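You operate a simulated robot arm through the tools that you are given. There is no shell and no other tool.

Carry out the task below with a simulated robot arm. There is one attempt and no reset: what you move stays moved.

Task
Fill the black mould with one shot of grey paste, the dial set to the ml printed on it.
Fine: Fill it on the slide and slide it back out; the other moulds stay.

It is judged by the outcome, as a careful person would: the job done as asked, and still so three seconds after it is handed in. It fails if anything else is knocked over, pushed out of place, dropped, spilled or broken.

Robot
A 7-joint arm with a fingered hand, fixed in place. Base frame: the origin is on the floor under the middle of its stand, x ahead of it, y to its left, z up; the work surface is at about z = 85. Readings come in cm, degrees, newtons and seconds.
It reaches about 122.8 cm from its shoulder. Its first joint turns from -115.0 to 115.0 degrees. Payload 5 kg.
Tool frame: the origin (TCP) lies between the finger pads and is the grasp point; the fingertips stand 3.2 cm ahead of it; z points along the fingers, y is the line along which they close. The gripper opens to 16 cm; its body begins 8.9 cm behind the TCP. The gripper is a hand of 4 fingers: y runs from the thumb to the fingers, the wrist lies at [0, 0, -26.7] in the tool frame, and closing takes about 1.5 s.
Orientation is told as [roll, pitch, yaw] about the base's x, y, z axes, in that order, counted from this pose: with the fingers straight down and closing along the base's y, the tool's x points along the base's -x, its y along +y and its z along -z.

Tools
- The arm moves only by the tool arm_command. Its argument "moves" is a list of rows, each a list of 6 numbers: the turn, a rotation vector about the base's x, y, z in degrees, then the shift along the base's x, y, z in cm. In form: [[rx, ry, rz, dx, dy, dz], ...]. A call has 1 to 20 rows; each row shifts and turns the commanded pose from where the row before left it. "jaw" is the closure, from 0 (fully open) to 1 (shut), set as the call begins (left out, the last holds). Rows are played at 5 a second. More than 5 cm and 8.6 degrees between two rows, or a gripper value outside its range, and nothing of the call is played. A pose out of reach is approached as far as the arm can. The call stops where the force on the tool passes 40 N (or 10 N more than at its start, if that is more) or the arm is blocked; 0.2 s more then pass. Each finger travels about 4.5 cm/s and halts on what it meets, pressing with about 28 N; the grip force reading is that of the motor and also rises with nothing between the fingers. The clock runs only during rows and for 0.2 s after the last one: add rows that do not move to give the fingers time. It gives the time, the measured TCP pose, the force on the tool (base axes), the opening and the grip force at its end, in the units of the frame above (readings bear some noise), with the torque about the TCP (base axes, N m) and any sound that the robot's microphone picked up.
- Cameras (640 x 400 px; columns grow to the right, rows downward): "scene" is fixed at [39.91, 50.03, 158.2]; the picture's right is [0.53, 0.85, 0.00], its down [0.81, -0.51, -0.30] and it looks along [-0.25, 0.16, -0.95] (base axes); focal length 361 px, centre (320, 200). "wrist" rides on the gripper at [8, -0.4, -11.4] in the tool frame; the picture's right is [0.05, 1.00, 0.00], its down [-0.81, 0.04, -0.58] and it looks along [-0.58, 0.03, 0.82] (tool axes); focal length 265 px, centre (320, 200). There is no depth. A picture from a camera that has moved, and an enlarged one, comes with that camera's place and axes in the base frame and with its lens.
- camera(camera): a new picture of that camera. The clock stands still meanwhile.
- lift_body(by): slides the trunk up (or, below 0, down) by that many cm; the arm rides with it, the base frame stays. It gives what a move gives, with no picture.
- curl_fingers(finger1, finger2, finger3, thumb_bend): sets how far each is bent, from 0 (flat) to 1 (curled in); at 0.3 the hand is open as for a grip, at 0.7 the pads meet at the TCP. One left out holds its place. A second passes; each finger stops where it meets its share of the squeeze, and holds until it gets a number again. A gripper value or a shape takes the hand back. It gives what a move gives, with no picture; readings hold the bend of each and the force on the fingers (four entries, about 0 where the hand has none), thumb and palm.
- set_grasp(shape): the hand has 4 fingers and takes this shape, open, in about a second: jaw (thumb against the fingers, like two jaws); tri (thumb and two fingers); tip (a fingertip pinch); poke (one finger out to press); point (the index stretched); flat (the hand flat); cup (the hand cupped); fist (a fist). The gripper value then closes the fingers along that shape, each until it touches; the sizes above hold for jaw. It gives what a move gives, with no picture.
- zoom(camera, box): a new picture of the part [left, top, right, bottom] of that camera's present view, enlarged. The clock stands still meanwhile.
- job_done(): hands the job in; it is judged then, once.

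Places have to be worked out from the pictures, the camera data and where the tool is seen. Open the gripper and draw the arm clear of the work before you hand the job in, unless the task says otherwise.

The tools are called after ">>>" as name(argument=value, ...) on one line, values as JSON. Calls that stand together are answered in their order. arm_command: Moves the arm, as the interface text tells. Its arguments: {"type":"object","properties":{"moves":{"type":"array","items":{"type":"array","items":{"type":"number"}}},"jaw":{"type":"number"}},"required":["moves"]} The other tools are called the same way: lift_body (by) moves the trunk up or down; set_grasp (shape) gives the hand a shape; curl_fingers (finger1, finger2, finger3, thumb_bend) moves the fingers one by one; camera (camera) takes a picture; zoom (camera, box) takes an enlarged picture of a part of a camera's view; job_done () hands the job in.

At the start:

```text
time_s: 0.0
tcp_pos: [18.63, 49.02, 125.46]
tcp_rot: [0.0, 0.0, 0.0]
ft_force: [-0.8, -0.6, 1.1]
torque: [-0.02, -0.01, -0.01]
grip_width: 15.96
finger_force: 0.1
shape: jaw
bend: [0.3, 0.3, 0.3, 0.3]
finger forces: [0.0, 0.0, 0.0, 0.0, 0.0, 0.0]
trunk travel left (down, up): [-70.0, 29.0]
```

scene: 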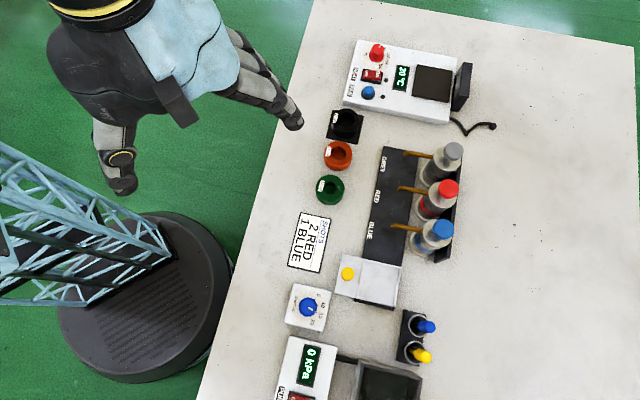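
wrist: 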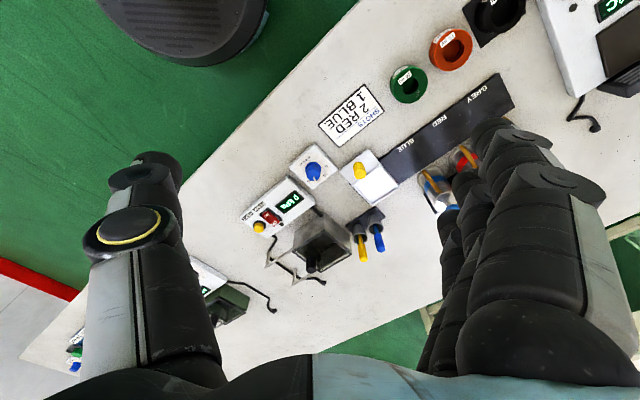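

I start by looking closer at the parts of the scene: the moulds, the dispenser, the dial and the slide.

>>> zoom(camera="scene", box=[300, 90, 380, 210])

>>> zoom(camera="scene", box=[270, 240, 450, 350])

>>> zoom(camera="scene", box=[320, 130, 480, 270])

>>> zoom(camera="wrist", box=[280, 60, 540, 220])

```text
3.33 times, centred on (340, 150) of scene
camera zoom: at [39.91, 50.03, 158.2], right [0.53, 0.85, 0.0], down [0.81, -0.51, -0.3], along [-0.25, 0.16, -0.95], focal length 1203 px, centre (253, 367)
```

zoom: 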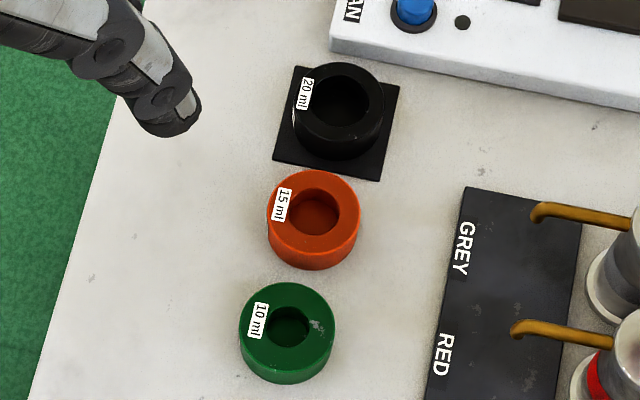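

```text
3.56 times, centred on (360, 295) of scene
camera zoom: at [39.91, 50.03, 158.2], right [0.53, 0.85, 0.0], down [0.81, -0.51, -0.3], along [-0.25, 0.16, -0.95], focal length 1283 px, centre (178, -138)
```

zoom: 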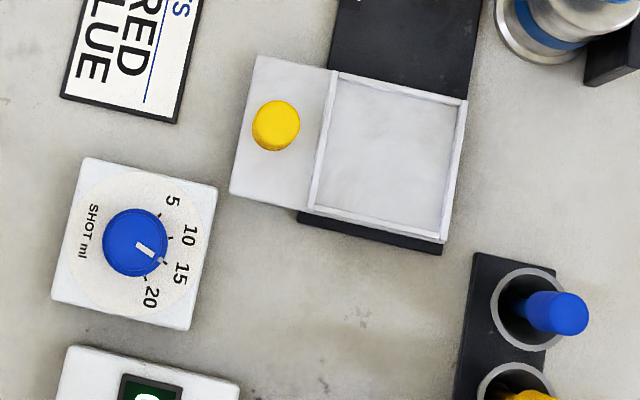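

```text
2.86 times, centred on (400, 200) of scene
camera zoom: at [39.91, 50.03, 158.2], right [0.53, 0.85, 0.0], down [0.81, -0.51, -0.3], along [-0.25, 0.16, -0.95], focal length 1031 px, centre (91, 200)
```

zoom: 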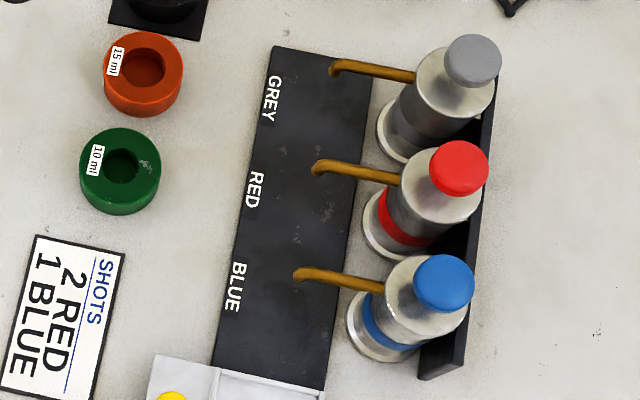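

```text
2.46 times, centred on (410, 140) of wrist
camera zoom: at [10.49, 48.75, 136.88], right [-0.05, 1.0, 0.0], down [0.81, 0.04, 0.58], along [0.58, 0.03, -0.82], focal length 653 px, centre (98, 348)
```

zoom: 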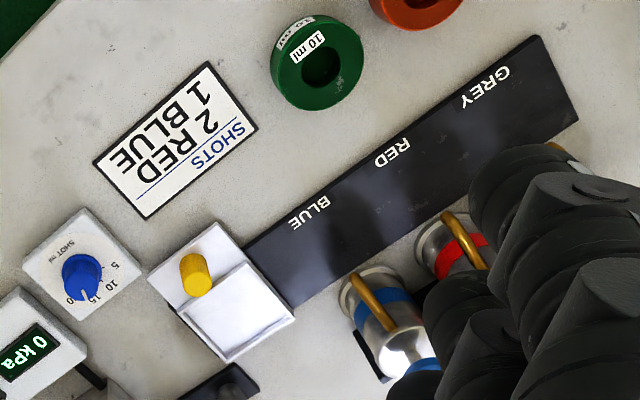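

The pictures show a dial (5–20 ml), a slide with a yellow knob and a rimmed tray at the BLUE end, and three pumps. The black mould is printed 20 ml. I zoom further into the dial, the mould and the tray.

>>> zoom(camera="scene", box=[282, 280, 338, 335])

>>> zoom(camera="scene", box=[322, 98, 372, 148])

>>> zoom(camera="scene", box=[325, 240, 415, 315])

>>> zoom(camera="scene", box=[375, 135, 470, 215])

```text
7.27 times, centred on (310, 308) of scene
camera zoom: at [39.91, 50.03, 158.2], right [0.53, 0.85, 0.0], down [0.81, -0.51, -0.3], along [-0.25, 0.16, -0.95], focal length 2625 px, centre (393, -582)
```

zoom: 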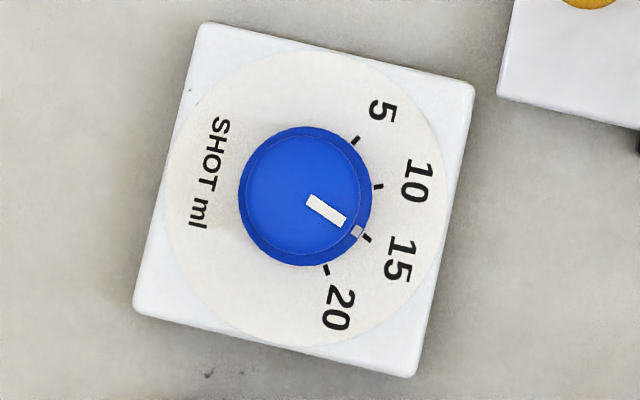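

```text
8.00 times, centred on (347, 123) of scene
camera zoom: at [39.91, 50.03, 158.2], right [0.53, 0.85, 0.0], down [0.81, -0.51, -0.3], along [-0.25, 0.16, -0.95], focal length 2887 px, centre (104, 816)
```

zoom: 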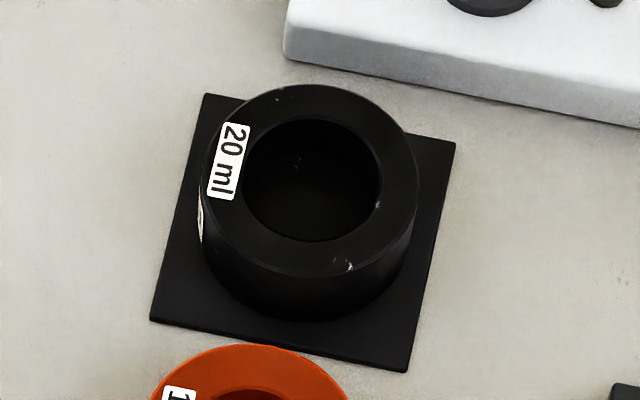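

```text
5.33 times, centred on (370, 278) of scene
camera zoom: at [39.91, 50.03, 158.2], right [0.53, 0.85, 0.0], down [0.81, -0.51, -0.3], along [-0.25, 0.16, -0.95], focal length 1925 px, centre (53, -213)
```

zoom: 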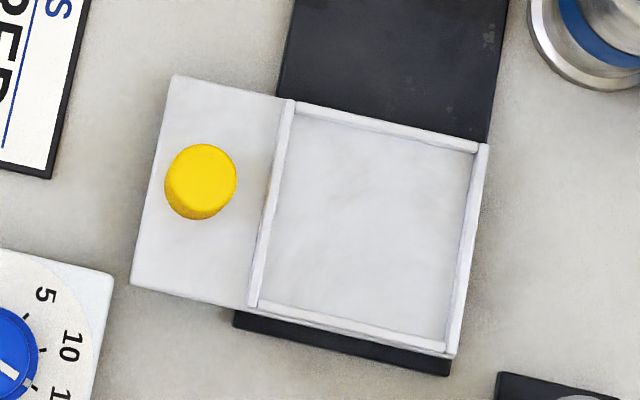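

```text
5.00 times, centred on (422, 175) of scene
camera zoom: at [39.91, 50.03, 158.2], right [0.53, 0.85, 0.0], down [0.81, -0.51, -0.3], along [-0.25, 0.16, -0.95], focal length 1804 px, centre (-192, 325)
```

zoom: 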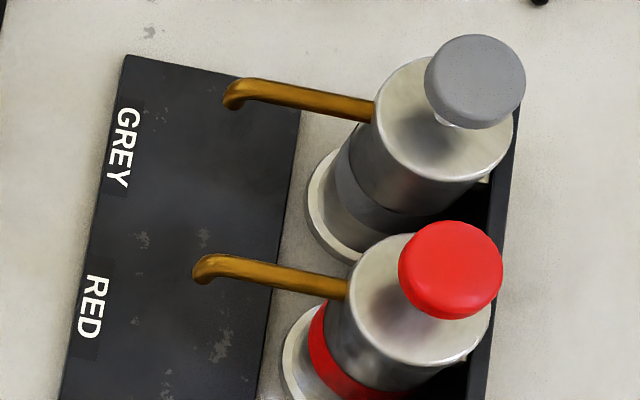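

The dial reads 15 and must go to 20, about 40° clockwise seen from above. The dial is near (37.7, 48.8) and the tray near (41.2, 62.8). The black mould is near (8.9, 76.1), with the grey spout near (24, 79). I lower the hand for a closer wrist view of the dial and slide.

>>> arm_command(moves=[[0, 0, 0, 0, 0, -5], [0, 0, 0, 0, 0, -5], [0, 0, 0, 0, 0, -4]])

>>> camera(camera="wrist")

>>> camera(camera="scene")

```text
time_s: 0.8
tcp_pos: [18.5, 49.14, 111.43]
tcp_rot: [-0.1, 0.0, 0.1]
ft_force: [-0.6, 0.2, -0.5]
torque: [-0.04, 0.0, -0.03]
grip_width: 15.99
finger_force: 0.0
shape: jaw
bend: [0.3, 0.3, 0.3, 0.3]
finger forces: [0.1, 0.0, 0.0, 0.0, 0.1, 0.0]
trunk travel left (down, up): [-70.0, 29.0]
```

```text
taken
camera wrist: at [10.48, 48.83, 122.8], right [-0.05, 1.0, 0.0], down [0.82, 0.04, 0.58], along [0.58, 0.03, -0.82], focal length 265 px, centre (320, 200)
```

wrist: 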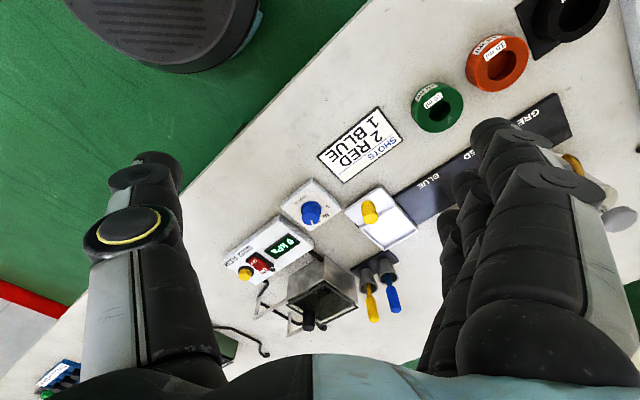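

```text
taken
```

scene: 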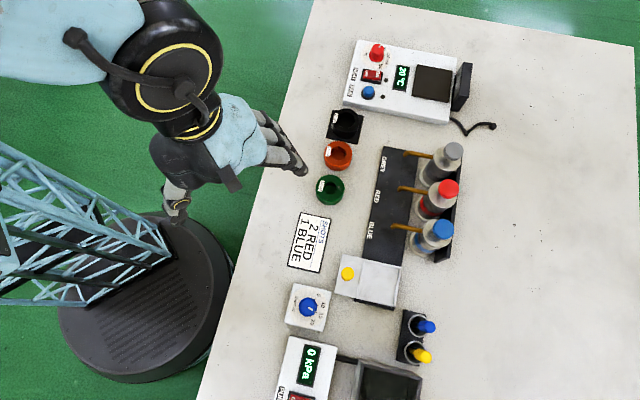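

The wrist view shows the dial, slide and pressure box clearly, so I zoom in to triangulate heights.

>>> zoom(camera="wrist", box=[220, 160, 420, 290])

>>> zoom(camera="wrist", box=[400, 0, 640, 150])

```text
3.08 times, centred on (320, 225) of wrist
camera zoom: at [10.48, 48.83, 122.8], right [-0.05, 1.0, 0.0], down [0.82, 0.04, 0.58], along [0.58, 0.03, -0.82], focal length 817 px, centre (320, 123)
```

zoom: 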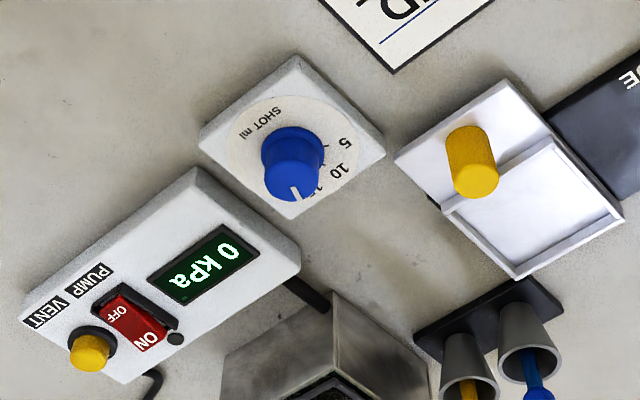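

```text
2.67 times, centred on (520, 75) of wrist
camera zoom: at [10.48, 48.83, 122.8], right [-0.05, 1.0, 0.0], down [0.82, 0.04, 0.58], along [0.58, 0.03, -0.82], focal length 708 px, centre (-213, 533)
```

zoom: 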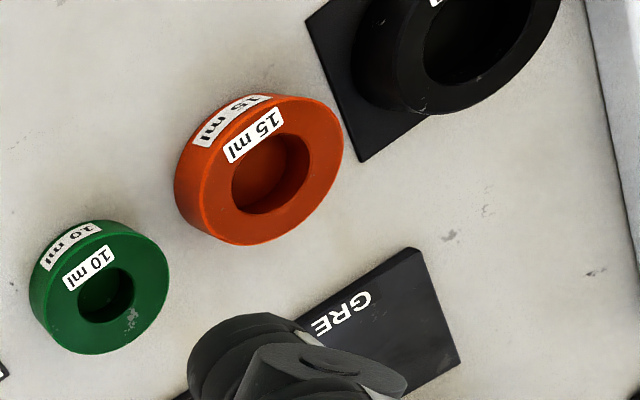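

Triangulation puts the dial knob top at about (37.7, 48.7, 89.5), with a 1.6 cm radius and its base at about z = 87. I half-close the hand and move above it, turning to yaw -10.

>>> arm_command(moves=[[0, 0, -5, 4.8, -0.1, 0], [0, 0, -5, 4.8, -0.1, 0], [0, 0, 0, 4.8, -0.1, 0], [0, 0, 0, 4.83, -0.12, 0], [0, 0, 0, 0, 0, -3]], jaw=0.5)

>>> camera(camera="wrist")

>>> camera(camera="scene")

```text
time_s: 2.0
tcp_pos: [37.85, 48.59, 108.38]
tcp_rot: [-0.1, 0.0, -9.9]
ft_force: [0.0, 0.0, -0.3]
torque: [-0.02, 0.03, -0.01]
grip_width: 8.11
finger_force: 0.0
shape: jaw
bend: [0.72, 0.72, 0.72, 0.7]
finger forces: [0.0, 0.0, 0.0, 0.0, 0.0, 0.0]
trunk travel left (down, up): [-70.0, 29.0]
```

```text
taken
camera wrist: at [29.75, 49.75, 119.77], right [0.12, 0.99, 0.0], down [0.81, -0.1, 0.58], along [0.57, -0.07, -0.82], focal length 265 px, centre (320, 200)
```

wrist: 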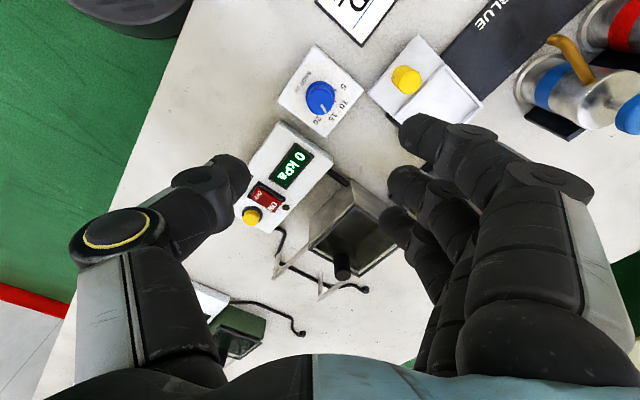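

```text
taken
```

scene: 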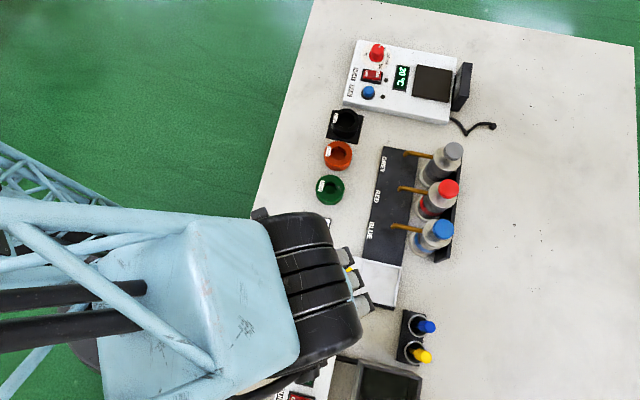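

The dial sits directly below the TCP in the wrist view. I lower 12 cm and look again.

>>> arm_command(moves=[[0, 0, 0, -0.1, 0.1, -4], [0, 0, 0, 0, 0, -4], [0, 0, 0, 0, 0, -4]])

>>> camera(camera="wrist")

>>> camera(camera="scene")

```text
time_s: 2.8
tcp_pos: [37.75, 48.69, 96.55]
tcp_rot: [-0.1, 0.1, -10.1]
ft_force: [-0.2, 0.6, -0.3]
torque: [-0.04, 0.01, -0.01]
grip_width: 8.05
finger_force: 0.1
shape: jaw
bend: [0.72, 0.72, 0.72, 0.7]
finger forces: [0.0, 0.1, 0.1, 0.0, 0.1, 0.0]
trunk travel left (down, up): [-70.0, 29.0]
```

```text
taken
camera wrist: at [29.64, 49.93, 107.84], right [0.12, 0.99, 0.0], down [0.81, -0.1, 0.58], along [0.57, -0.07, -0.82], focal length 265 px, centre (320, 200)
```

wrist: 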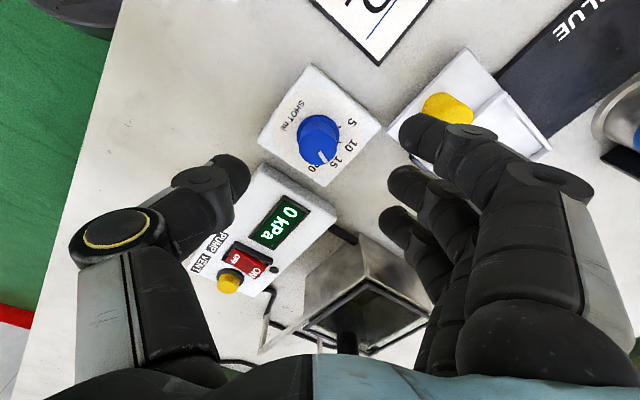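

```text
taken
```

scene: 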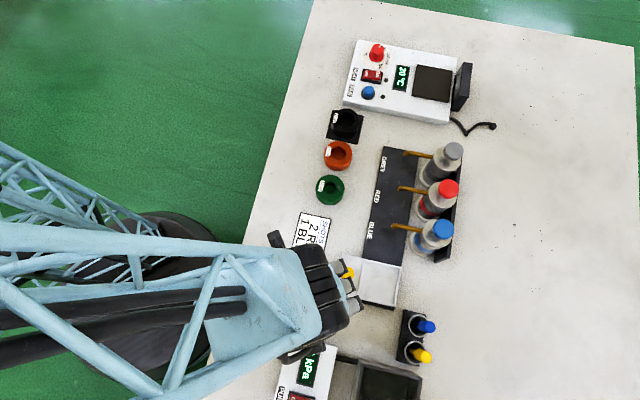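

The knob is centred between thumb and fingers. I narrow the opening to about 6 cm to stay clear of the slide knob, then descend to about z = 92.

>>> arm_command(moves=[[0, 0, 0, 0, 0, 0], [0, 0, 0, 0, 0, 0], [0, 0, 0, 0, 0, -2.5], [0, 0, 0, 0, 0, -2]], jaw=0.62)

>>> camera(camera="wrist")

>>> zoom(camera="scene", box=[240, 220, 400, 340])

```text
time_s: 3.8
tcp_pos: [37.66, 48.65, 91.92]
tcp_rot: [0.1, 0.0, -10.0]
ft_force: [0.4, 0.9, 0.5]
torque: [0.0, 0.0, -0.03]
grip_width: 6.15
finger_force: 0.2
shape: jaw
bend: [0.73, 0.73, 0.73, 0.7]
finger forces: [0.1, 0.0, 0.0, 0.1, 0.0, 0.0]
trunk travel left (down, up): [-70.0, 29.0]
```

```text
taken
camera wrist: at [29.66, 49.81, 103.36], right [0.12, 0.99, 0.0], down [0.81, -0.1, 0.58], along [0.57, -0.07, -0.82], focal length 265 px, centre (320, 200)
```

wrist: 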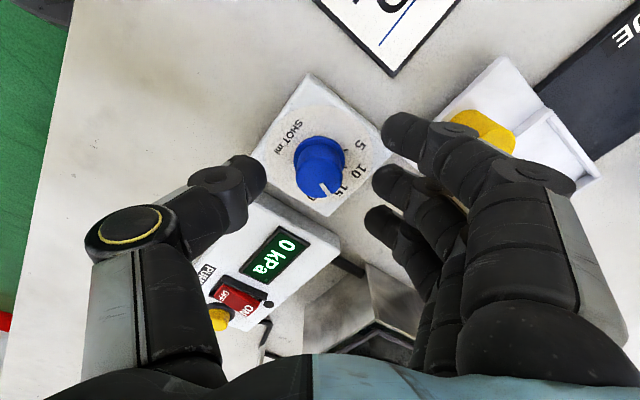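

```text
3.33 times, centred on (320, 280) of scene
camera zoom: at [39.91, 50.03, 158.2], right [0.53, 0.85, 0.0], down [0.81, -0.51, -0.3], along [-0.25, 0.16, -0.95], focal length 1203 px, centre (320, -67)
```

zoom: 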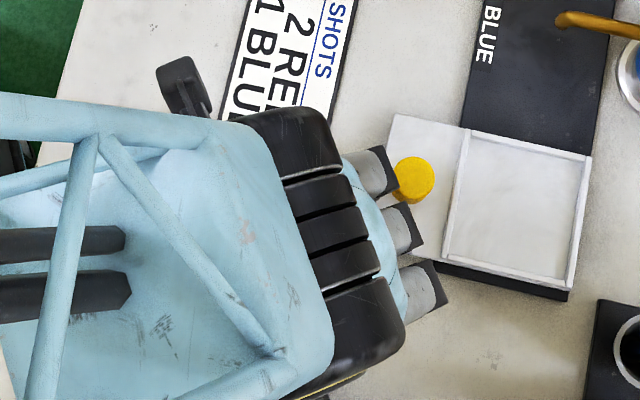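

The knob is between thumb and fingers with clearance to the slide knob. I lower another 1 cm and close on the dial.

>>> arm_command(moves=[[0, 0, 0, 0, 0, -0.5], [0, 0, 0, 0, 0, -0.5], [0, 0, 0, 0, 0, 0]])

>>> arm_command(moves=[[0, 0, 0, 0, 0, 0], [0, 0, 0, 0, 0, 0], [0, 0, 0, 0, 0, 0], [0, 0, 0, 0, 0, 0], [0, 0, 0, 0, 0, 0], [0, 0, 0, 0, 0, 0]], jaw=0.82)

>>> camera(camera="wrist")

```text
time_s: 4.6
tcp_pos: [37.73, 48.77, 90.93]
tcp_rot: [0.0, 0.0, -9.9]
ft_force: [-0.1, 0.7, -0.5]
torque: [-0.03, 0.0, 0.01]
grip_width: 6.13
finger_force: 0.1
shape: jaw
bend: [0.73, 0.73, 0.73, 0.7]
finger forces: [0.1, 0.0, 0.0, 0.1, 0.1, 0.0]
trunk travel left (down, up): [-70.0, 29.0]
```

```text
time_s: 6.0
tcp_pos: [37.8, 48.78, 91.07]
tcp_rot: [0.0, 0.0, -10.1]
ft_force: [-0.4, -0.1, -0.3]
torque: [0.0, 0.0, -0.02]
grip_width: 2.95
finger_force: 0.1
shape: jaw
bend: [0.73, 0.73, 0.73, 0.7]
finger forces: [0.0, 0.0, 0.0, 0.0, 0.0, 0.0]
trunk travel left (down, up): [-70.0, 29.0]
```

```text
taken
camera wrist: at [29.65, 49.82, 102.39], right [0.12, 0.99, 0.0], down [0.81, -0.1, 0.58], along [0.57, -0.07, -0.82], focal length 265 px, centre (320, 200)
```

wrist: 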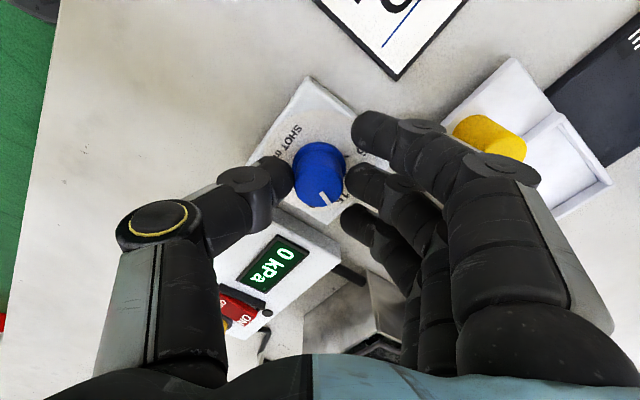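

The gap is now 2.95 cm with no contact yet, so I close further and watch the force.

>>> arm_command(moves=[[0, 0, 0, 0, 0, 0], [0, 0, 0, 0, 0, 0], [0, 0, 0, 0, 0, 0], [0, 0, 0, 0, 0, 0]], jaw=0.92)

>>> zoom(camera="wrist", box=[220, 90, 460, 240])

```text
time_s: 7.0
tcp_pos: [37.67, 48.55, 91.04]
tcp_rot: [-0.2, 0.1, -10.1]
ft_force: [-4.1, -10.9, -2.3]
torque: [-0.11, 0.07, -0.03]
grip_width: 0.91
finger_force: 27.8
shape: jaw
bend: [0.69, 0.72, 0.69, 0.7]
finger forces: [0.0, 11.8, 0.0, 0.0, 22.8, 0.1]
trunk travel left (down, up): [-70.0, 29.0]
```

```text
2.67 times, centred on (340, 165) of wrist
camera zoom: at [29.62, 49.65, 102.36], right [0.12, 0.99, 0.0], down [0.81, -0.1, 0.58], along [0.57, -0.07, -0.82], focal length 708 px, centre (267, 293)
```

zoom: 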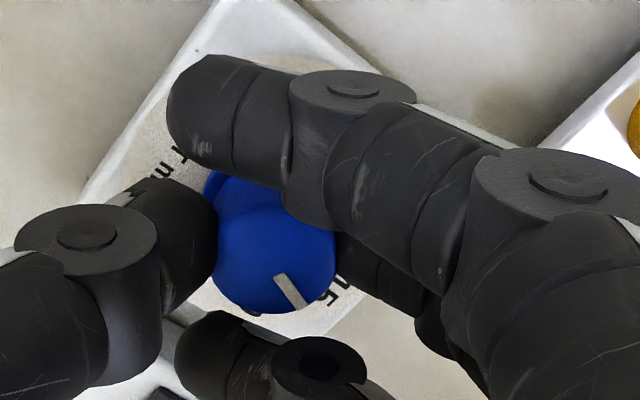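

Thumb (23 N) and middle finger (12 N) hold the knob. I turn the hand -40° about vertical.

>>> arm_command(moves=[[0, 0, -6, 0, 0, 0], [0, 0, -7, 0, 0, 0], [0, 0, -7, 0, 0, 0], [0, 0, -7, 0, 0, 0], [0, 0, -7, 0, 0, 0], [0, 0, -6, 0, 0, 0]])

>>> zoom(camera="wrist", box=[220, 90, 460, 240])

```text
time_s: 8.4
tcp_pos: [37.72, 48.62, 91.1]
tcp_rot: [0.0, 0.1, -50.0]
ft_force: [-9.2, -9.1, -9.6]
torque: [-0.04, 0.04, -0.04]
grip_width: 0.9
finger_force: 28.2
shape: jaw
bend: [0.69, 0.72, 0.69, 0.7]
finger forces: [0.0, 10.2, 0.1, 0.0, 21.7, 0.0]
trunk travel left (down, up): [-70.0, 29.0]
```

```text
2.67 times, centred on (340, 165) of wrist
camera zoom: at [32.11, 54.76, 102.41], right [0.73, 0.68, 0.0], down [0.56, -0.6, 0.58], along [0.39, -0.42, -0.82], focal length 708 px, centre (267, 293)
```

zoom: 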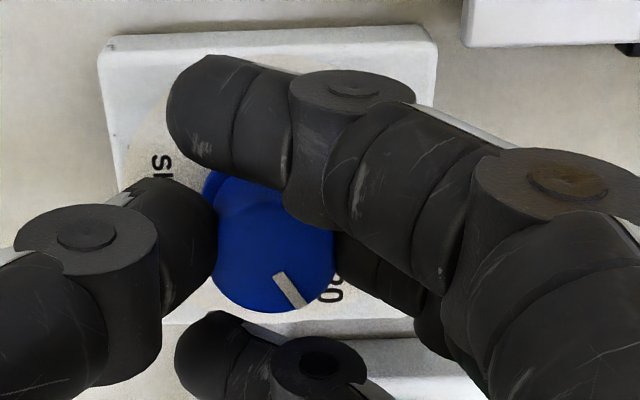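

The pointer turned with the hand and now sits beside "20". I open the hand, lift straight up and check.

>>> arm_command(moves=[[0, 0, 0, 0, 0, 0], [0, 0, 0, 0, 0, 0], [0, 0, 0, 0, 0, 0], [0, 0, 0, 0, 0, 0], [0, 0, 0, 0, 0, 0], [0, 0, 0, 0, 0, 0]], jaw=0.62)

>>> arm_command(moves=[[0, 0, 0, 0, 0, 3], [0, 0, 0, 0, 0, 4], [0, 0, 0, 0, 0, 4], [0, 0, 0, 0, 0, 4], [0, 0, 0, -3, 3, 3]])

>>> camera(camera="wrist")

>>> camera(camera="scene")

```text
time_s: 9.8
tcp_pos: [37.78, 48.58, 90.97]
tcp_rot: [0.0, 0.0, -49.9]
ft_force: [0.8, 0.7, 0.8]
torque: [0.08, -0.02, 0.01]
grip_width: 5.99
finger_force: 0.0
shape: jaw
bend: [0.73, 0.73, 0.73, 0.7]
finger forces: [0.0, 0.0, 0.0, 0.0, 0.0, 0.0]
trunk travel left (down, up): [-70.0, 29.0]
```

```text
refused: row 5 steps farther than a row can; nothing moved
```

```text
taken
camera wrist: at [32.17, 54.74, 102.4], right [0.73, 0.68, 0.0], down [0.56, -0.6, 0.58], along [0.39, -0.42, -0.82], focal length 265 px, centre (320, 200)
```

wrist: 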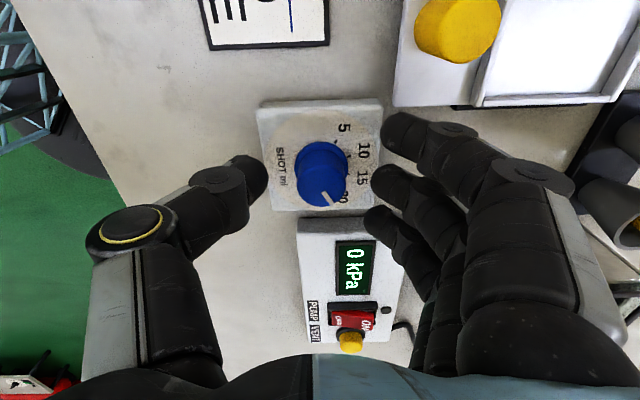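

```text
taken
```

scene: 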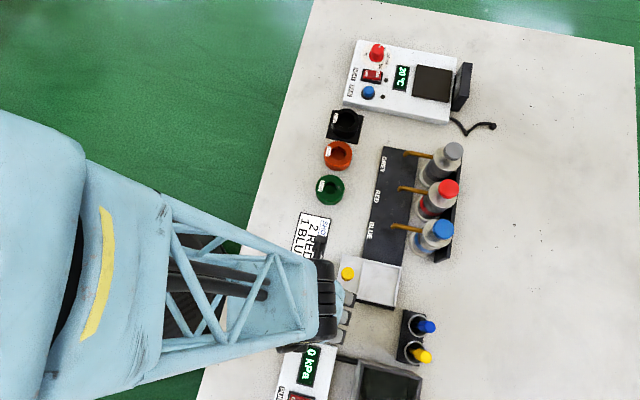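

The hand is open and the dial points near 20. I lift straight up, then move toward the black mould while staying high.

>>> arm_command(moves=[[0, 0, 0, 0, 0, 3], [0, 0, 0, 0, 0, 4], [0, 0, 0, 0, 0, 4.5], [0, 0, 0, 0, 0, 4.5], [0, 0, 0, 0, 0, 4.5], [0, 0, 5, -3, 3, 1], [0, 0, 0, -3.4, 3.4, 0], [0, 0, 0, -3.4, 3.4, 0], [0, 0, 0, -3.4, 3.4, 0], [0, 0, 0, -3.4, 3.4, 0]])

>>> camera(camera="scene")

>>> zoom(camera="scene", box=[282, 280, 338, 335])

>>> camera(camera="wrist")

```text
time_s: 12.0
tcp_pos: [20.97, 65.34, 112.28]
tcp_rot: [0.0, -0.2, -45.1]
ft_force: [-0.1, 0.2, 0.4]
torque: [-0.01, -0.01, -0.01]
grip_width: 6.04
finger_force: 0.1
shape: jaw
bend: [0.73, 0.73, 0.73, 0.7]
finger forces: [0.0, 0.0, 0.1, 0.0, 0.0, 0.0]
trunk travel left (down, up): [-70.0, 29.0]
```

```text
taken
```

scene: 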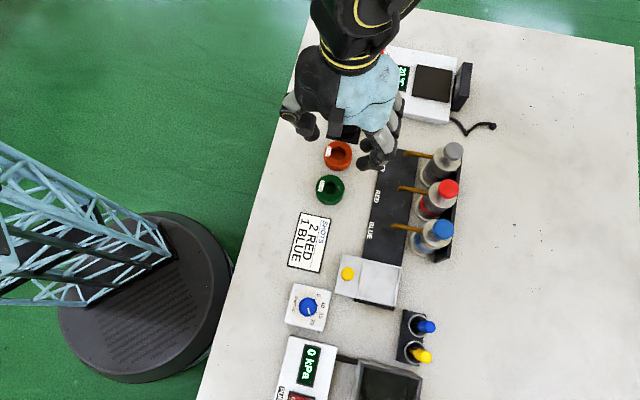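

```text
7.27 times, centred on (310, 308) of scene
camera zoom: at [39.91, 50.03, 158.2], right [0.53, 0.85, 0.0], down [0.81, -0.51, -0.3], along [-0.25, 0.16, -0.95], focal length 2625 px, centre (393, -582)
```

zoom: 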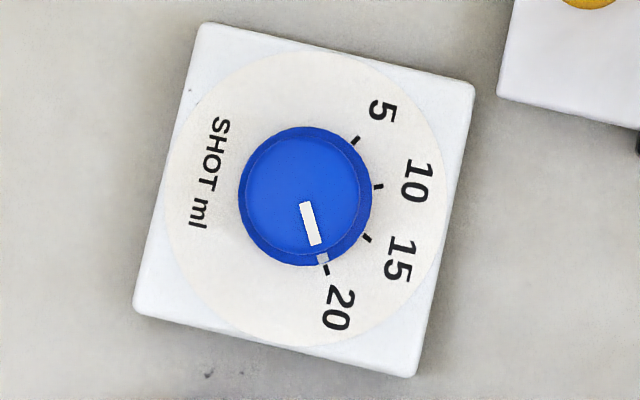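

```text
taken
camera wrist: at [14.86, 70.95, 123.74], right [0.67, 0.74, 0.0], down [0.61, -0.55, 0.58], along [0.43, -0.39, -0.82], focal length 265 px, centre (320, 200)
```

wrist: 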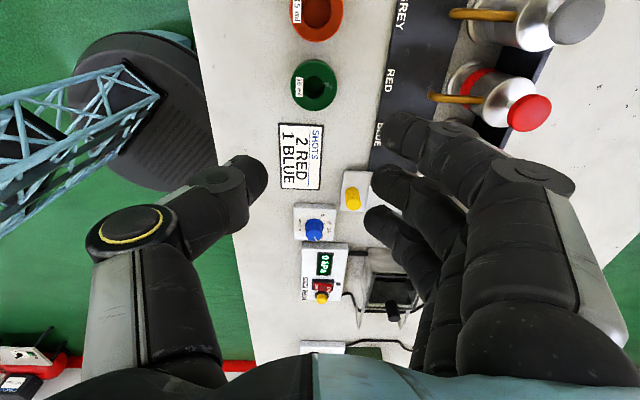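

The dial mark now lines up with the 20 tick. I move over the black mould with the hand opened to about 9.6 cm, still high.

>>> arm_command(moves=[[0, 0, 0, -3.02, 2.68, 0], [0, 0, 0, -3.02, 2.68, 0], [0, 0, 0, -3.02, 2.68, 0], [0, 0, 0, -3.03, 2.69, 0], [0, 0, 0, 0, 0, -3], [0, 0, 0, 0, 0, -3]], jaw=0.4)

>>> camera(camera="wrist")

>>> camera(camera="scene")

```text
time_s: 13.4
tcp_pos: [9.1, 75.98, 106.25]
tcp_rot: [0.1, -0.1, -44.9]
ft_force: [-0.4, -0.3, 0.1]
torque: [-0.05, 0.01, -0.02]
grip_width: 9.54
finger_force: 0.0
shape: jaw
bend: [0.71, 0.71, 0.71, 0.69]
finger forces: [0.0, 0.0, 0.1, 0.1, 0.1, 0.0]
trunk travel left (down, up): [-70.0, 29.0]
```

```text
taken
camera wrist: at [2.99, 81.57, 117.69], right [0.67, 0.74, 0.0], down [0.61, -0.55, 0.58], along [0.43, -0.39, -0.82], focal length 265 px, centre (320, 200)
```

wrist: 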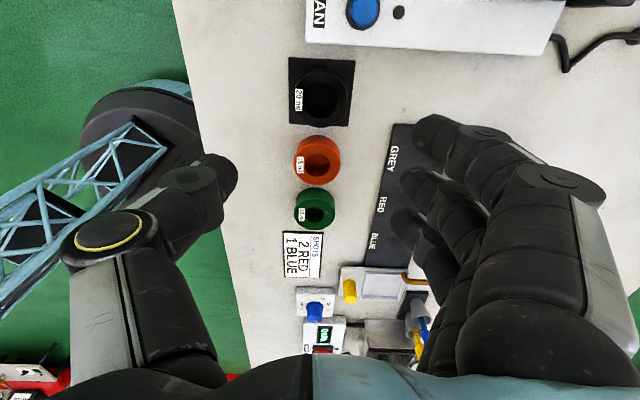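

```text
taken
```

scene: 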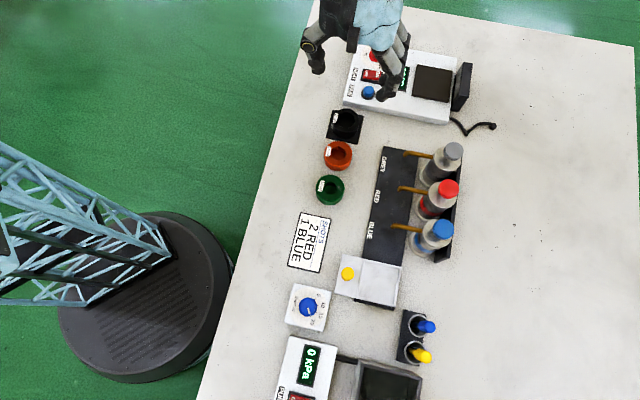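

The black mould is visible under the hand, so I zoom in to triangulate its position and height.

>>> zoom(camera="wrist", box=[270, 0, 400, 200])

>>> zoom(camera="wrist", box=[270, 40, 370, 140])

```text
2.00 times, centred on (335, 100) of wrist
camera zoom: at [2.99, 81.57, 117.69], right [0.67, 0.74, 0.0], down [0.61, -0.55, 0.58], along [0.43, -0.39, -0.82], focal length 531 px, centre (290, 400)
```

zoom: 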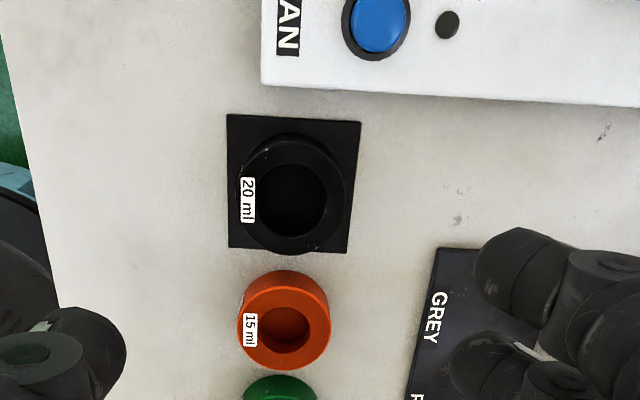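

```text
4.00 times, centred on (320, 90) of wrist
camera zoom: at [2.99, 81.57, 117.69], right [0.67, 0.74, 0.0], down [0.61, -0.55, 0.58], along [0.43, -0.39, -0.82], focal length 1062 px, centre (320, 640)
```

zoom: 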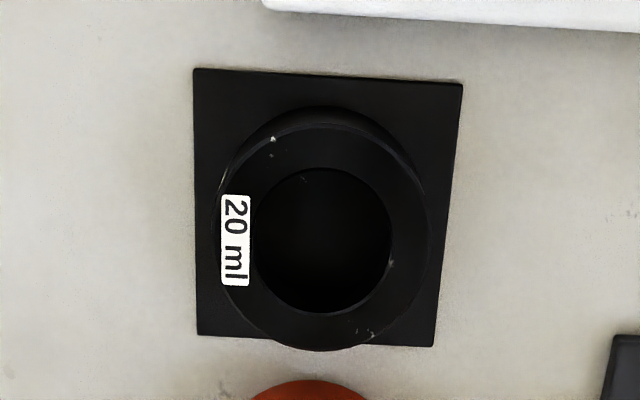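

The mould centre is about (8.78, 76.25) with its top at about z = 87.7, standing on a thin separate pad. I shift slightly and descend to z = 92 first.

>>> arm_command(moves=[[0, 0, 0, -0.3, 0.25, -4], [0, 0, 0, 0, 0, -4], [0, 0, 0, 0, 0, -4], [0, 0, 0, 0, 0, -2.2]])

>>> camera(camera="wrist")

>>> camera(camera="scene")

```text
time_s: 14.4
tcp_pos: [8.78, 76.18, 92.26]
tcp_rot: [0.0, 0.0, -44.9]
ft_force: [-0.4, -0.6, 0.2]
torque: [-0.04, -0.02, -0.03]
grip_width: 9.53
finger_force: 0.0
shape: jaw
bend: [0.71, 0.71, 0.71, 0.69]
finger forces: [0.0, 0.0, 0.0, 0.0, 0.0, 0.0]
trunk travel left (down, up): [-70.0, 29.0]
```

```text
taken
camera wrist: at [2.67, 81.77, 103.67], right [0.67, 0.74, 0.0], down [0.61, -0.55, 0.58], along [0.43, -0.39, -0.82], focal length 265 px, centre (320, 200)
```

wrist: 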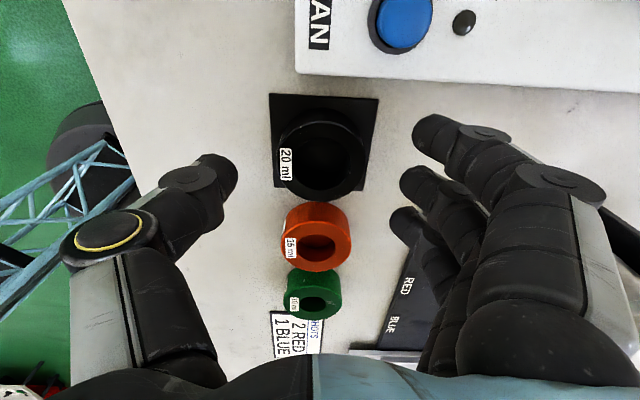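

```text
taken
```

scene: 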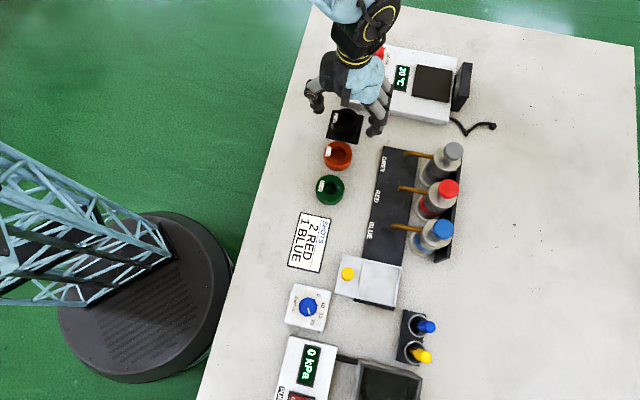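

The mould is centred under the grasp point. I descend slowly to about z = 89, with fingertips just above the pad.

>>> arm_command(moves=[[0, 0, 0, 0, 0, -1.2], [0, 0, 0, 0, 0, -1.0], [0, 0, 0, 0, 0, -0.5], [0, 0, 0, 0, 0, -0.5]])

>>> camera(camera="wrist")

>>> zoom(camera="scene", box=[280, 50, 440, 170])

```text
time_s: 15.4
tcp_pos: [8.65, 76.38, 89.11]
tcp_rot: [-0.1, 0.0, -44.9]
ft_force: [-0.2, -0.4, 0.3]
torque: [0.01, -0.01, -0.01]
grip_width: 9.56
finger_force: 0.0
shape: jaw
bend: [0.71, 0.71, 0.71, 0.69]
finger forces: [0.0, 0.1, 0.1, 0.0, 0.0, 0.1]
trunk travel left (down, up): [-70.0, 29.0]
```

```text
taken
camera wrist: at [2.67, 81.83, 100.45], right [0.67, 0.74, 0.0], down [0.61, -0.55, 0.58], along [0.43, -0.39, -0.82], focal length 265 px, centre (320, 200)
```

wrist: 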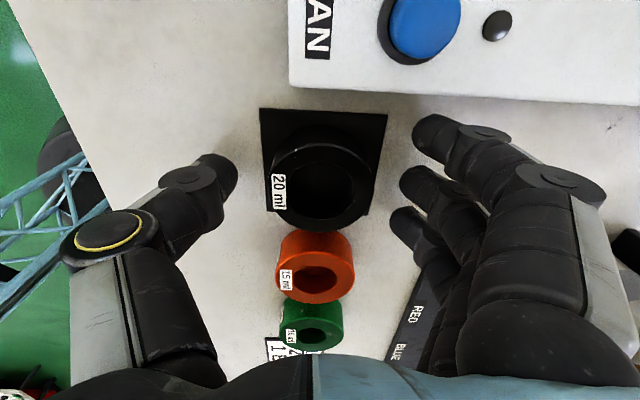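

```text
3.33 times, centred on (360, 110) of scene
camera zoom: at [39.91, 50.03, 158.2], right [0.53, 0.85, 0.0], down [0.81, -0.51, -0.3], along [-0.25, 0.16, -0.95], focal length 1203 px, centre (187, 500)
```

zoom: 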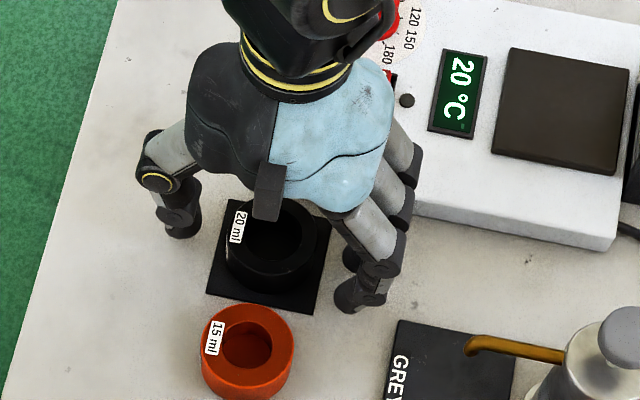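

Thumb and fingers straddle the mould with clearance to the box and the orange mould. I close on it.

>>> arm_command(moves=[[0, 0, 0, 0, 0, 0], [0, 0, 0, 0, 0, 0], [0, 0, 0, 0, 0, 0], [0, 0, 0, 0, 0, 0], [0, 0, 0, 0, 0, 0], [0, 0, 0, 0, 0, 0], [0, 0, 0, 0, 0, 0]], jaw=0.75)

>>> camera(camera="wrist")

>>> zoom(camera="scene", box=[280, 50, 440, 170])

```text
time_s: 17.0
tcp_pos: [8.67, 76.26, 89.05]
tcp_rot: [0.0, -0.1, -44.9]
ft_force: [-0.2, 0.1, 0.4]
torque: [-0.01, 0.0, 0.01]
grip_width: 4.2
finger_force: 27.8
shape: jaw
bend: [0.72, 0.73, 0.73, 0.7]
finger forces: [7.2, 8.4, 7.7, 0.0, 23.5, 0.0]
trunk travel left (down, up): [-70.0, 29.0]
```

```text
taken
camera wrist: at [2.67, 81.82, 100.44], right [0.67, 0.74, 0.0], down [0.61, -0.55, 0.58], along [0.43, -0.39, -0.82], focal length 265 px, centre (320, 200)
```

wrist: 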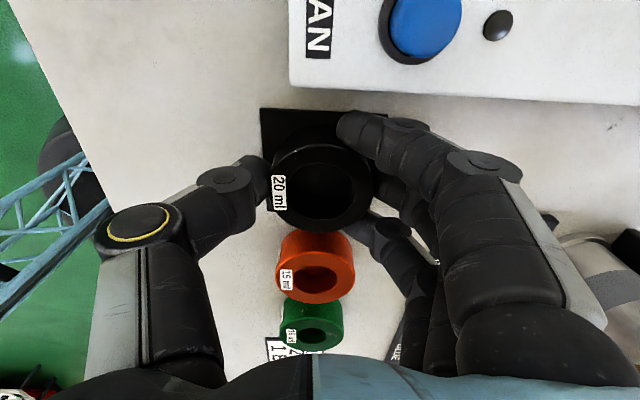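

```text
3.33 times, centred on (360, 110) of scene
camera zoom: at [39.91, 50.03, 158.2], right [0.53, 0.85, 0.0], down [0.81, -0.51, -0.3], along [-0.25, 0.16, -0.95], focal length 1203 px, centre (187, 500)
```

zoom: 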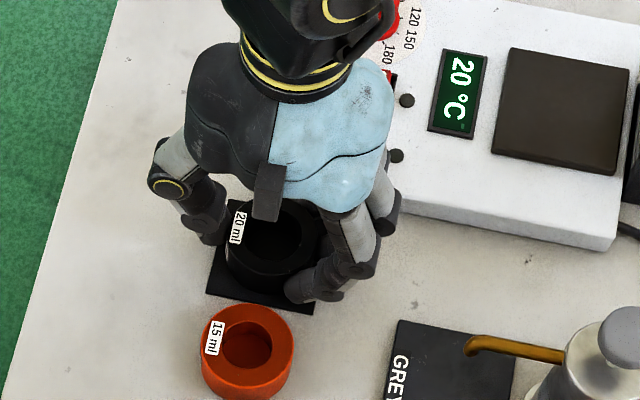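

All fingers touch (7–8 N each) and the thumb presses 23 N, a well balanced grip. I lift 2.5 cm and check that the pad stays on the table.

>>> arm_command(moves=[[0, 0, 0, 0, 0, 0.5], [0, 0, 0, 0, 0, 1], [0, 0, 0, 0, 0, 1]])

>>> camera(camera="wrist")

>>> zoom(camera="scene", box=[280, 50, 440, 170])

```text
time_s: 17.8
tcp_pos: [8.63, 76.2, 91.65]
tcp_rot: [0.0, -0.1, -44.9]
ft_force: [0.1, 0.4, -1.6]
torque: [-0.01, 0.03, -0.01]
grip_width: 4.21
finger_force: 27.6
shape: jaw
bend: [0.72, 0.73, 0.73, 0.7]
finger forces: [7.3, 8.3, 7.7, 0.1, 23.7, 0.0]
trunk travel left (down, up): [-70.0, 29.0]
```

```text
taken
camera wrist: at [2.66, 81.81, 102.94], right [0.67, 0.74, 0.0], down [0.61, -0.55, 0.58], along [0.43, -0.39, -0.82], focal length 265 px, centre (320, 200)
```

wrist: 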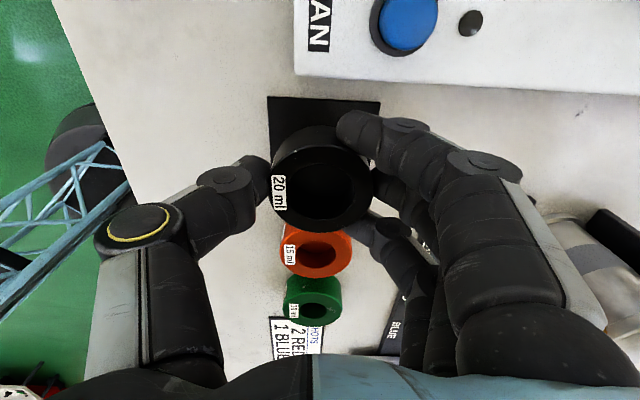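

```text
3.33 times, centred on (360, 110) of scene
camera zoom: at [39.91, 50.03, 158.2], right [0.53, 0.85, 0.0], down [0.81, -0.51, -0.3], along [-0.25, 0.16, -0.95], focal length 1203 px, centre (187, 500)
```

zoom: 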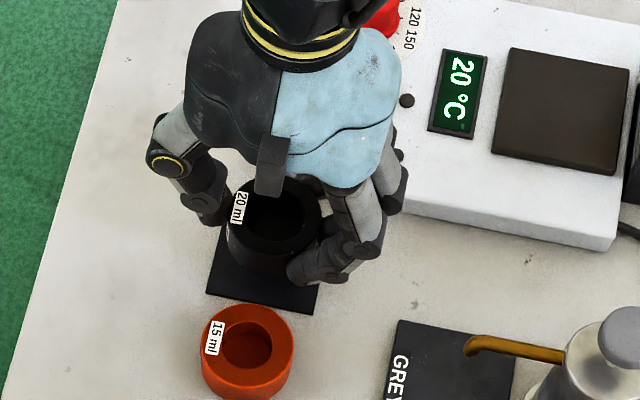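

The mould is in the hand and the pad stayed on the table. I zoom in to measure where the mould sits in the hand.

>>> zoom(camera="wrist", box=[250, 100, 400, 250])

```text
2.67 times, centred on (325, 175) of wrist
camera zoom: at [2.66, 81.81, 102.94], right [0.67, 0.74, 0.0], down [0.61, -0.55, 0.58], along [0.43, -0.39, -0.82], focal length 708 px, centre (307, 267)
```

zoom: 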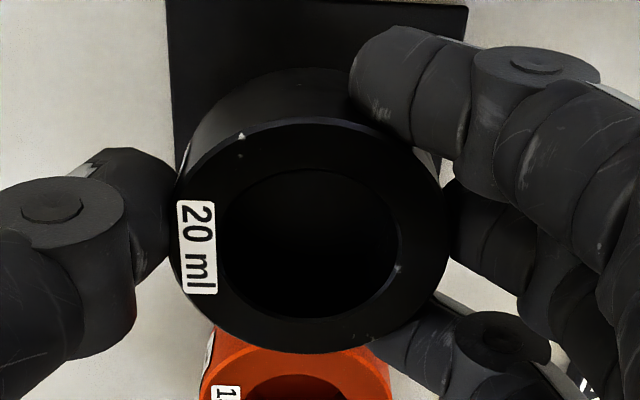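

The mould sits centred in the grasp, within about 2 mm of the TCP. I raise to about z = 108 and carry it over to above the tray.

>>> arm_command(moves=[[0, 0, 0, 0, 0, 3], [0, 0, 0, 0, 0, 4], [0, 0, 0, 0, 0, 4.5], [0, 0, 0, 0, 0, 4.5], [0, 0, 0, 2.5, -1, 0], [0, 0, 0, 4, -1.65, 0], [0, 0, 0, 4, -1.65, 0], [0, 0, 0, 4, -1.65, 0], [0, 0, 0, 4, -1.65, 0], [0, 0, 0, 3, -1.2, 0]])

>>> camera(camera="wrist")

>>> camera(camera="scene")

```text
time_s: 20.0
tcp_pos: [30.2, 67.39, 107.71]
tcp_rot: [0.1, 0.0, -44.9]
ft_force: [-0.3, 0.7, -1.0]
torque: [0.03, 0.02, 0.0]
grip_width: 4.21
finger_force: 27.8
shape: jaw
bend: [0.72, 0.73, 0.73, 0.7]
finger forces: [7.5, 8.6, 8.3, 0.1, 23.6, 0.0]
trunk travel left (down, up): [-70.0, 29.0]
```

```text
taken
camera wrist: at [24.24, 72.98, 118.95], right [0.67, 0.74, 0.0], down [0.61, -0.55, 0.58], along [0.43, -0.39, -0.82], focal length 265 px, centre (320, 200)
```

wrist: 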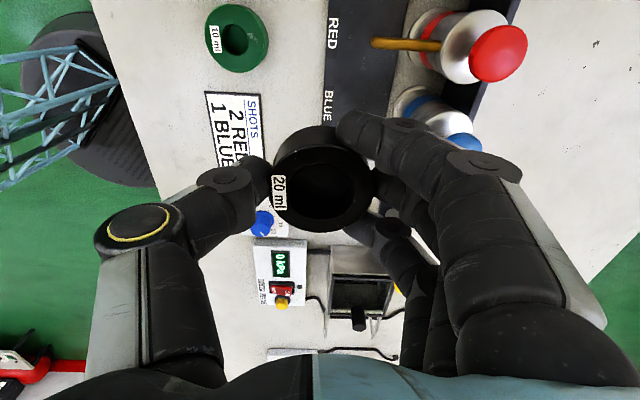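

```text
taken
```

scene: 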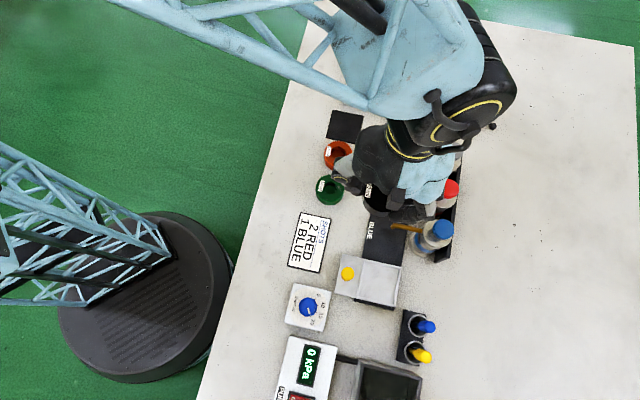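

The pad stayed and the mould is held steadily. I move above the tray, where the wrist camera should see the tray just above the held mould.

>>> arm_command(moves=[[0, 0, 0, 3.7, -1.55, 0], [0, 0, 0, 3.7, -1.55, 0], [0, 0, 0, 3.6, -1.5, 0], [0, 0, 0, 0, 0, 0]])

>>> camera(camera="wrist")

>>> zoom(camera="wrist", box=[240, 40, 400, 240])

>>> camera(camera="scene")

```text
time_s: 21.0
tcp_pos: [41.17, 62.96, 107.53]
tcp_rot: [0.0, -0.1, -44.9]
ft_force: [0.4, 0.4, -1.5]
torque: [-0.01, -0.02, 0.0]
grip_width: 4.21
finger_force: 27.9
shape: jaw
bend: [0.72, 0.73, 0.73, 0.7]
finger forces: [7.7, 8.5, 8.5, 0.0, 23.6, 0.0]
trunk travel left (down, up): [-70.0, 29.0]
```

```text
taken
camera wrist: at [35.14, 68.53, 118.92], right [0.67, 0.74, 0.0], down [0.61, -0.55, 0.58], along [0.43, -0.39, -0.82], focal length 265 px, centre (320, 200)
```

wrist: 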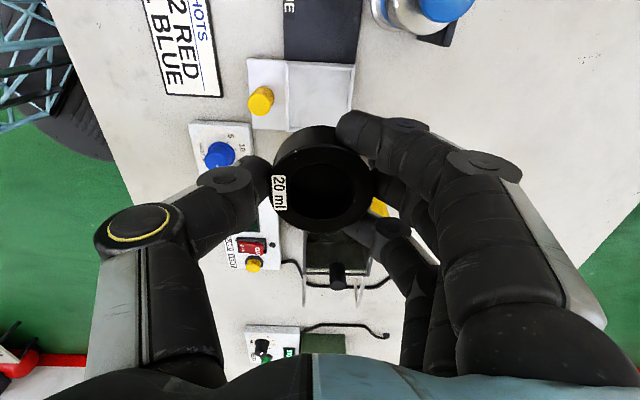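

```text
2.00 times, centred on (320, 140) of wrist
camera zoom: at [35.14, 68.53, 118.92], right [0.67, 0.74, 0.0], down [0.61, -0.55, 0.58], along [0.43, -0.39, -0.82], focal length 531 px, centre (320, 320)
```

zoom: 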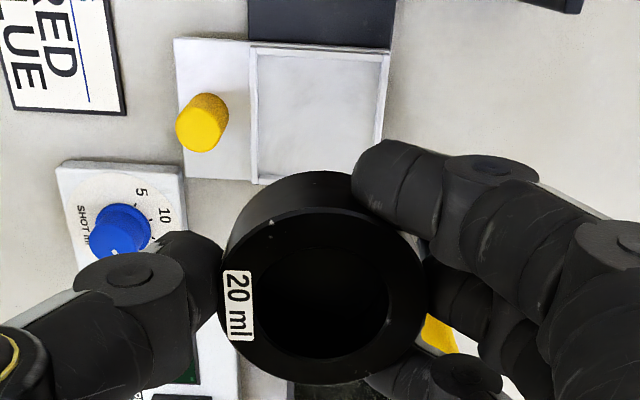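

```text
taken
```

scene: 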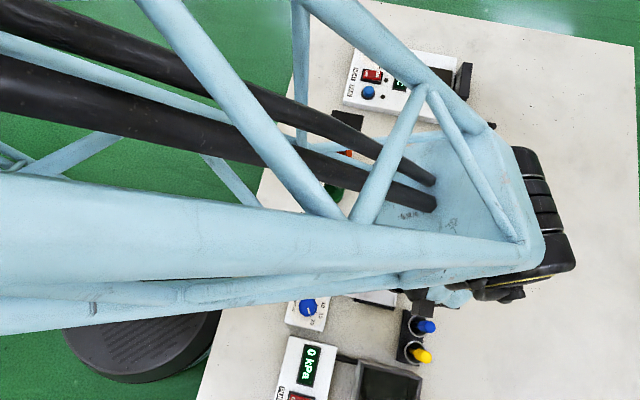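

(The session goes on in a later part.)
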